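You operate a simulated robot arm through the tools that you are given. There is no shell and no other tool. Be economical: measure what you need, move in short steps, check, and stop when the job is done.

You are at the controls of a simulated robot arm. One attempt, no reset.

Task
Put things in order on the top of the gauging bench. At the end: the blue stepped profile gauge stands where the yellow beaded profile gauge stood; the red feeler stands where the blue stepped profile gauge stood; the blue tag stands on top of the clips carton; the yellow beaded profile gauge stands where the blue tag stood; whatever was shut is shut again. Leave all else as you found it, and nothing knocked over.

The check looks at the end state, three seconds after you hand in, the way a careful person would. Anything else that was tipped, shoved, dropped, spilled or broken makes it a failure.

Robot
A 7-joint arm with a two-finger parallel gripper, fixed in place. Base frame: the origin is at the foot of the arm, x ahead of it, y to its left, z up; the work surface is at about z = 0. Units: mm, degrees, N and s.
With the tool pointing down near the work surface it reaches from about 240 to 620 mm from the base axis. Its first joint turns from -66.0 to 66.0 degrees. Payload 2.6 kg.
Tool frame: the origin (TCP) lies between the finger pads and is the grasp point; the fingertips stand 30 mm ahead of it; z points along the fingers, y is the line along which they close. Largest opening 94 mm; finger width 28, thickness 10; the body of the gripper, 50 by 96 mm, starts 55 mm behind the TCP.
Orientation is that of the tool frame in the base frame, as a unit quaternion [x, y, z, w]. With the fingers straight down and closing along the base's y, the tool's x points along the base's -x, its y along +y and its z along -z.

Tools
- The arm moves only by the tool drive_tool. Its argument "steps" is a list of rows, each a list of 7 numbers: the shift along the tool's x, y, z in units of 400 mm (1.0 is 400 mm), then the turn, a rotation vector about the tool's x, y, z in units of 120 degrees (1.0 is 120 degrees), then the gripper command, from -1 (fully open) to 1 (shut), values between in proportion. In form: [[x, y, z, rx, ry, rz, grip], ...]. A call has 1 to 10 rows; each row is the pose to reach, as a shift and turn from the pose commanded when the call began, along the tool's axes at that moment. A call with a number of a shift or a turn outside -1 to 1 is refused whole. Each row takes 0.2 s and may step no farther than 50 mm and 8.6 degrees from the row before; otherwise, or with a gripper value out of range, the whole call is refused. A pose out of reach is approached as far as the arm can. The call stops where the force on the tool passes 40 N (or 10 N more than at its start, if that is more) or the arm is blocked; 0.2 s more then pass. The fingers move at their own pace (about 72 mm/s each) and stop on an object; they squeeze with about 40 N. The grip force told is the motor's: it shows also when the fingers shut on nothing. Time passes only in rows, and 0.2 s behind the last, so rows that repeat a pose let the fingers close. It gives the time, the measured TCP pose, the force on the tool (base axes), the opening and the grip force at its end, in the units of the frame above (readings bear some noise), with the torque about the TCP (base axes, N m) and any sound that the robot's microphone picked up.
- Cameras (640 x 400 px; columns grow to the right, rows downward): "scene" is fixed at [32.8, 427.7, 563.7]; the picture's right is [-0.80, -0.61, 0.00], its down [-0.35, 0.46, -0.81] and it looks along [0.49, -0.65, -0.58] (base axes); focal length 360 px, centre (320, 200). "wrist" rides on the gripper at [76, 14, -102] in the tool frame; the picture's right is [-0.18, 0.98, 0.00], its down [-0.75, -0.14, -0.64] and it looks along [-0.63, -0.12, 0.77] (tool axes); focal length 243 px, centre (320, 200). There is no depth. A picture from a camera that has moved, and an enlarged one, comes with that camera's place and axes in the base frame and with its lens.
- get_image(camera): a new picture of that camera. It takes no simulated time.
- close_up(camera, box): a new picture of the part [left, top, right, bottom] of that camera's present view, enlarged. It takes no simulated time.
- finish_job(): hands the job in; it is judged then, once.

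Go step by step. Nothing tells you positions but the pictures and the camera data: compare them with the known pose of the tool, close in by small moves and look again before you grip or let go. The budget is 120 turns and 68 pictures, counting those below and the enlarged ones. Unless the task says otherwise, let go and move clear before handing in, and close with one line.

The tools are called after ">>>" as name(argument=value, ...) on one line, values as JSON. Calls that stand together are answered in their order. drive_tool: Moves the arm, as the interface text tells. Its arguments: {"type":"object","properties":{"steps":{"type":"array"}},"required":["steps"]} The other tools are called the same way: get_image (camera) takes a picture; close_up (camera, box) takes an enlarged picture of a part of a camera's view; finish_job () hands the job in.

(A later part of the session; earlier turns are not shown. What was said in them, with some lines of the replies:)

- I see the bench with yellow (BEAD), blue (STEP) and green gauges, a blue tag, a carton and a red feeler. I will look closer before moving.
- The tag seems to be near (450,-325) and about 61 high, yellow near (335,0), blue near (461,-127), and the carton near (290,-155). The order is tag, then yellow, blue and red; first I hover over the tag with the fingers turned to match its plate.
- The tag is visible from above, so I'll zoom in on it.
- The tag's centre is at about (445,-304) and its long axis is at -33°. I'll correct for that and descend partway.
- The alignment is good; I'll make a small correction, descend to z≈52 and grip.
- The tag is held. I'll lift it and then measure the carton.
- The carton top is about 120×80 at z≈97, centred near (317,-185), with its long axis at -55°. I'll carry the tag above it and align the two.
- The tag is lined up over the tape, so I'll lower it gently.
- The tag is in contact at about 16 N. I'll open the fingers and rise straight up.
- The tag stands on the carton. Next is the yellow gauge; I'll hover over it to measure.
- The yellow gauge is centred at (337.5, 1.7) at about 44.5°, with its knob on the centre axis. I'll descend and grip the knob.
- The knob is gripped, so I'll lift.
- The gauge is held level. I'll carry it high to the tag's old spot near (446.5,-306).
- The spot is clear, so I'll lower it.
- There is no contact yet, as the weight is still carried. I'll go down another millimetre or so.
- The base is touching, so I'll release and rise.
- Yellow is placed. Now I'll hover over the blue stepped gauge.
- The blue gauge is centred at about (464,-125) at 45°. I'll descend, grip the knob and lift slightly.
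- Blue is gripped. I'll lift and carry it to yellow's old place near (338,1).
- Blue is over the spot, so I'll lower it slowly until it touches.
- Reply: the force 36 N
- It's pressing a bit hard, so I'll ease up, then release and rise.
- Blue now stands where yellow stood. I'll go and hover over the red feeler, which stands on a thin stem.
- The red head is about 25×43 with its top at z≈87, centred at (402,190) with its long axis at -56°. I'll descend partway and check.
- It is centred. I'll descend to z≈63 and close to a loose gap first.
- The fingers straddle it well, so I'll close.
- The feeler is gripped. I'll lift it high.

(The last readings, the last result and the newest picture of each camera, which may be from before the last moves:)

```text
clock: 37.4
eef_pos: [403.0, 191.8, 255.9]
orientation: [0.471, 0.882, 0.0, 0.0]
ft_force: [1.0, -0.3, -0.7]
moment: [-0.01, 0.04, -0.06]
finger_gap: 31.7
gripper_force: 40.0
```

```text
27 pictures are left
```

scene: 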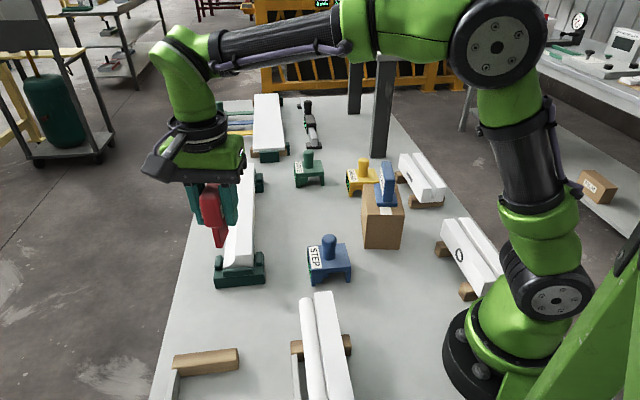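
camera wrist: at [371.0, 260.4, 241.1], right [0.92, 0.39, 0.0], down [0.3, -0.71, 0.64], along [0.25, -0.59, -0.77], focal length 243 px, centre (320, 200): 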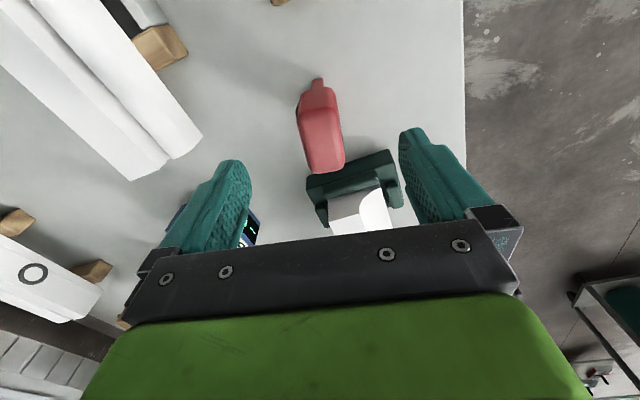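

I'll carry it to blue's old spot near (464.5,-126.3).

>>> drive_tool(steps=[[-0.0932, -0.0391, 0, 0, 0, 0, 1], [-0.1863, -0.0783, 0, 0, 0, 0, 1], [-0.2795, -0.1174, 0, 0, 0, 0, 1], [-0.3727, -0.1565, 0, 0, 0, 0, 1], [-0.4658, -0.1956, 0, 0, 0, 0, 1], [-0.559, -0.2348, 0, 0, 0, 0, 1], [-0.6521, -0.2739, 0, 0, 0, 0, 1], [-0.7453, -0.313, 0, 0, 0, 0, 1], [-0.7453, -0.313, 0.1, 0, 0, 0, 1], [-0.7453, -0.313, 0.2, 0, 0, 0, 1]])

>>> get_image(camera="wrist")

>>> close_up(camera="scene", box=[240, 140, 400, 240])

```text
clock: 39.6
eef_pos: [462.1, -127.4, 177.4]
orientation: [0.472, 0.882, 0.0, 0.0]
ft_force: [0.7, -0.1, -1.0]
moment: [0.02, 0.03, 0.0]
finger_gap: 31.4
gripper_force: 39.5
```

```text
26 pictures are left
camera wrist: at [432.1, -56.6, 278.1], right [0.92, 0.39, 0.0], down [0.3, -0.71, 0.64], along [0.25, -0.59, -0.77], focal length 243 px, centre (320, 200)
```

wrist: 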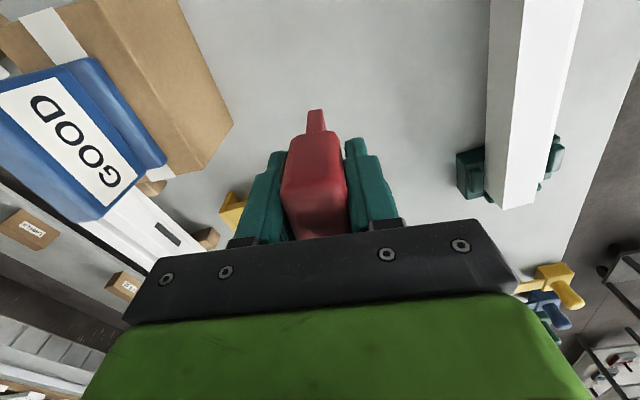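

```text
4.00 times, centred on (320, 190) of scene
camera zoom: at [32.8, 427.7, 563.7], right [-0.8, -0.61, 0.0], down [-0.35, 0.46, -0.81], along [0.49, -0.65, -0.58], focal length 1442 px, centre (320, 240)
```

zoom: 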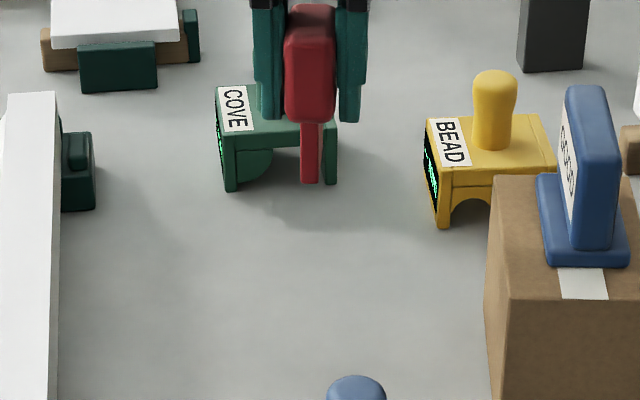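

I'll lower to just above the surface.

>>> drive_tool(steps=[[-0.001, 0.004, 0.1, 0, 0, 0, 1], [-0.001, 0.004, 0.19, 0, 0, 0, 1], [-0.001, 0.004, 0.25, 0, 0, 0, 1], [-0.001, 0.004, 0.27, 0, 0, 0, 1], [-0.001, 0.004, 0.276, 0, 0, 0, 1], [-0.001, 0.004, 0.276, 0, 0, 0, 1]])

>>> close_up(camera="scene", box=[272, 170, 368, 230])

```text
clock: 41.0
eef_pos: [464.9, -128.5, 65.1]
orientation: [0.472, 0.882, 0.001, 0.0]
ft_force: [-0.3, 0.2, -0.3]
moment: [-0.03, -0.01, -0.01]
finger_gap: 31.4
gripper_force: 40.3
```

```text
6.67 times, centred on (320, 200) of scene
camera zoom: at [32.8, 427.7, 563.7], right [-0.8, -0.61, 0.0], down [-0.35, 0.46, -0.81], along [0.49, -0.65, -0.58], focal length 2404 px, centre (320, 200)
```

zoom: 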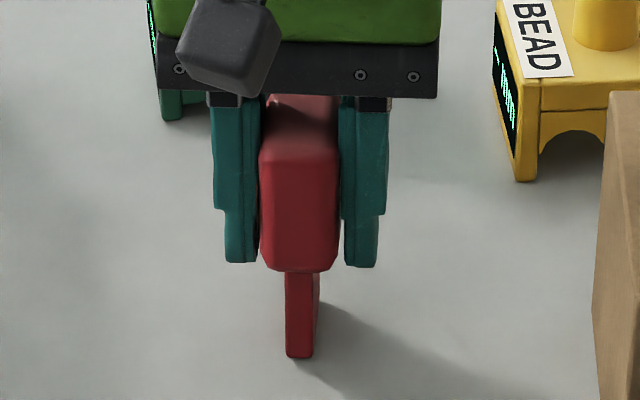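

It hovers about 1–2 mm above the surface. I'll nudge it down in small steps until there is contact.

>>> drive_tool(steps=[[0.003, 0.002, 0.001, 0, 0, 0, 1], [0.003, 0.002, 0.002, 0, 0, 0, 1], [0.003, 0.002, 0.003, 0, 0, 0, 1], [0.003, 0.002, 0.003, 0, 0, 0, 1]])

```text
clock: 42.0
eef_pos: [465.3, -125.7, 63.5]
orientation: [0.471, 0.882, 0.001, 0.0]
ft_force: [-0.4, 0.3, -0.6]
moment: [0.03, 0.01, 0.02]
finger_gap: 31.5
gripper_force: 40.0
```

>>> drive_tool(steps=[[0, 0, 0.001, 0, 0, 0, 1], [0, 0, 0.002, 0, 0, 0, 1], [0, 0, 0.002, 0, 0, 0, 1]])

```text
clock: 42.8
eef_pos: [464.3, -125.4, 62.8]
orientation: [0.472, 0.881, -0.001, 0.001]
ft_force: [-1.5, -0.6, 5.8]
moment: [0.01, 0.1, 0.03]
finger_gap: 31.6
gripper_force: 40.0
```

The stem touches at about 6 N. I'll open gently and check that it stands.

>>> drive_tool(steps=[[0, 0, 0, 0, 0, 0, 0.2], [0, 0, 0, 0, 0, 0, 0.0], [0, 0, 0, 0, 0, 0, -0.4], [0, 0, 0, 0, 0, 0, -0.4], [0, 0, 0, 0, 0, 0, -0.4]])

>>> close_up(camera="scene", box=[272, 170, 368, 230])

```text
clock: 44.0
eef_pos: [465.1, -125.1, 63.5]
orientation: [0.472, 0.882, 0.0, 0.0]
ft_force: [0.3, 0.1, -0.8]
moment: [0.02, 0.0, -0.03]
finger_gap: 65.6
gripper_force: 0.0
```

```text
6.67 times, centred on (320, 200) of scene
camera zoom: at [32.8, 427.7, 563.7], right [-0.8, -0.61, 0.0], down [-0.35, 0.46, -0.81], along [0.49, -0.65, -0.58], focal length 2404 px, centre (320, 200)
```

zoom: 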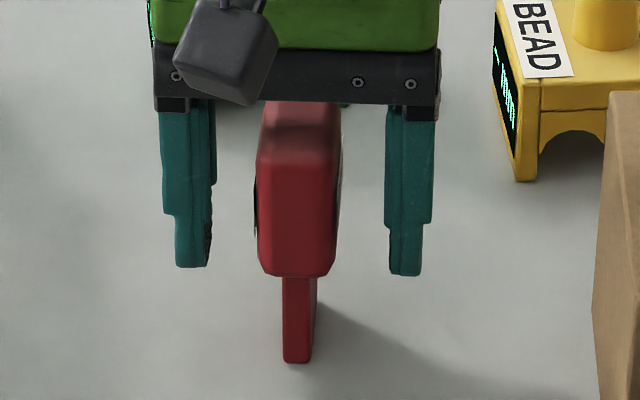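

It stands upright. I'll rise straight up and take a final look.

>>> drive_tool(steps=[[0, 0, -0.05, 0, 0, 0, -0.4], [0, 0, -0.13, 0, 0, 0, -0.4], [0, 0, -0.23, 0, 0, 0, -0.4], [0, 0, -0.35, 0, 0, 0, -0.4], [0, 0, -0.47, 0, 0, 0, -0.4], [0, 0, -0.59, 0, 0, 0, -0.4]])

>>> get_image(camera="scene")

>>> close_up(camera="scene", box=[280, 140, 440, 300])

>>> get_image(camera="wrist")

```text
clock: 45.4
eef_pos: [466.5, -124.4, 300.3]
orientation: [0.472, 0.882, 0.0, 0.0]
ft_force: [-0.1, -0.1, 0.7]
moment: [0.0, 0.05, -0.01]
finger_gap: 65.6
gripper_force: 0.1
```

```text
22 pictures are left
```

scene: 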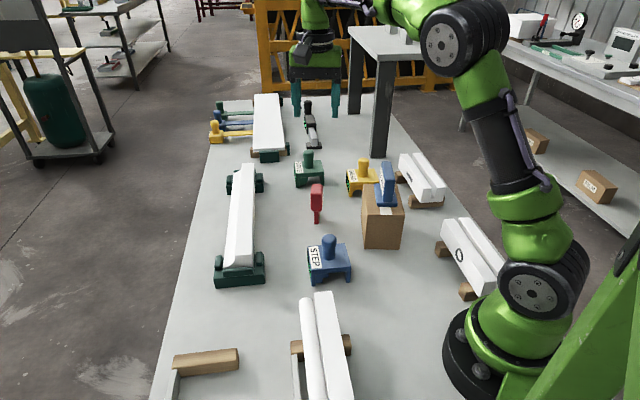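

```text
2.50 times, centred on (360, 220) of scene
camera zoom: at [32.8, 427.8, 563.7], right [-0.8, -0.61, 0.0], down [-0.35, 0.46, -0.81], along [0.49, -0.65, -0.58], focal length 901 px, centre (220, 150)
```

zoom: 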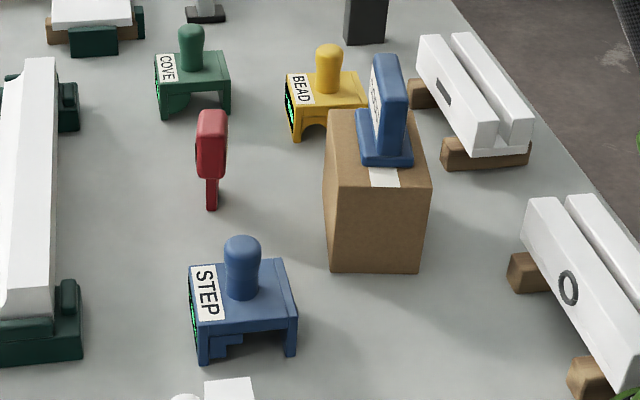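

```text
20 pictures are left
camera wrist: at [433.9, -53.6, 403.1], right [0.92, 0.39, 0.0], down [0.3, -0.71, 0.64], along [0.25, -0.59, -0.77], focal length 243 px, centre (320, 200)
```

wrist: 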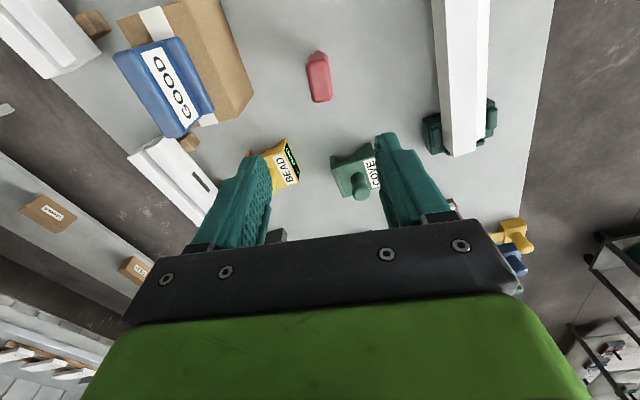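

Everything stands in place, nothing else was disturbed, nothing had been shut, and the arm is clear. I'm handing in.

>>> finish_job()

```text
The job is handed in.
```

The job is handed in: the blue stepped gauge, red feeler and yellow beaded gauge each stand in their new places, the blue tag stands on the clips carton, and nothing was knocked over.
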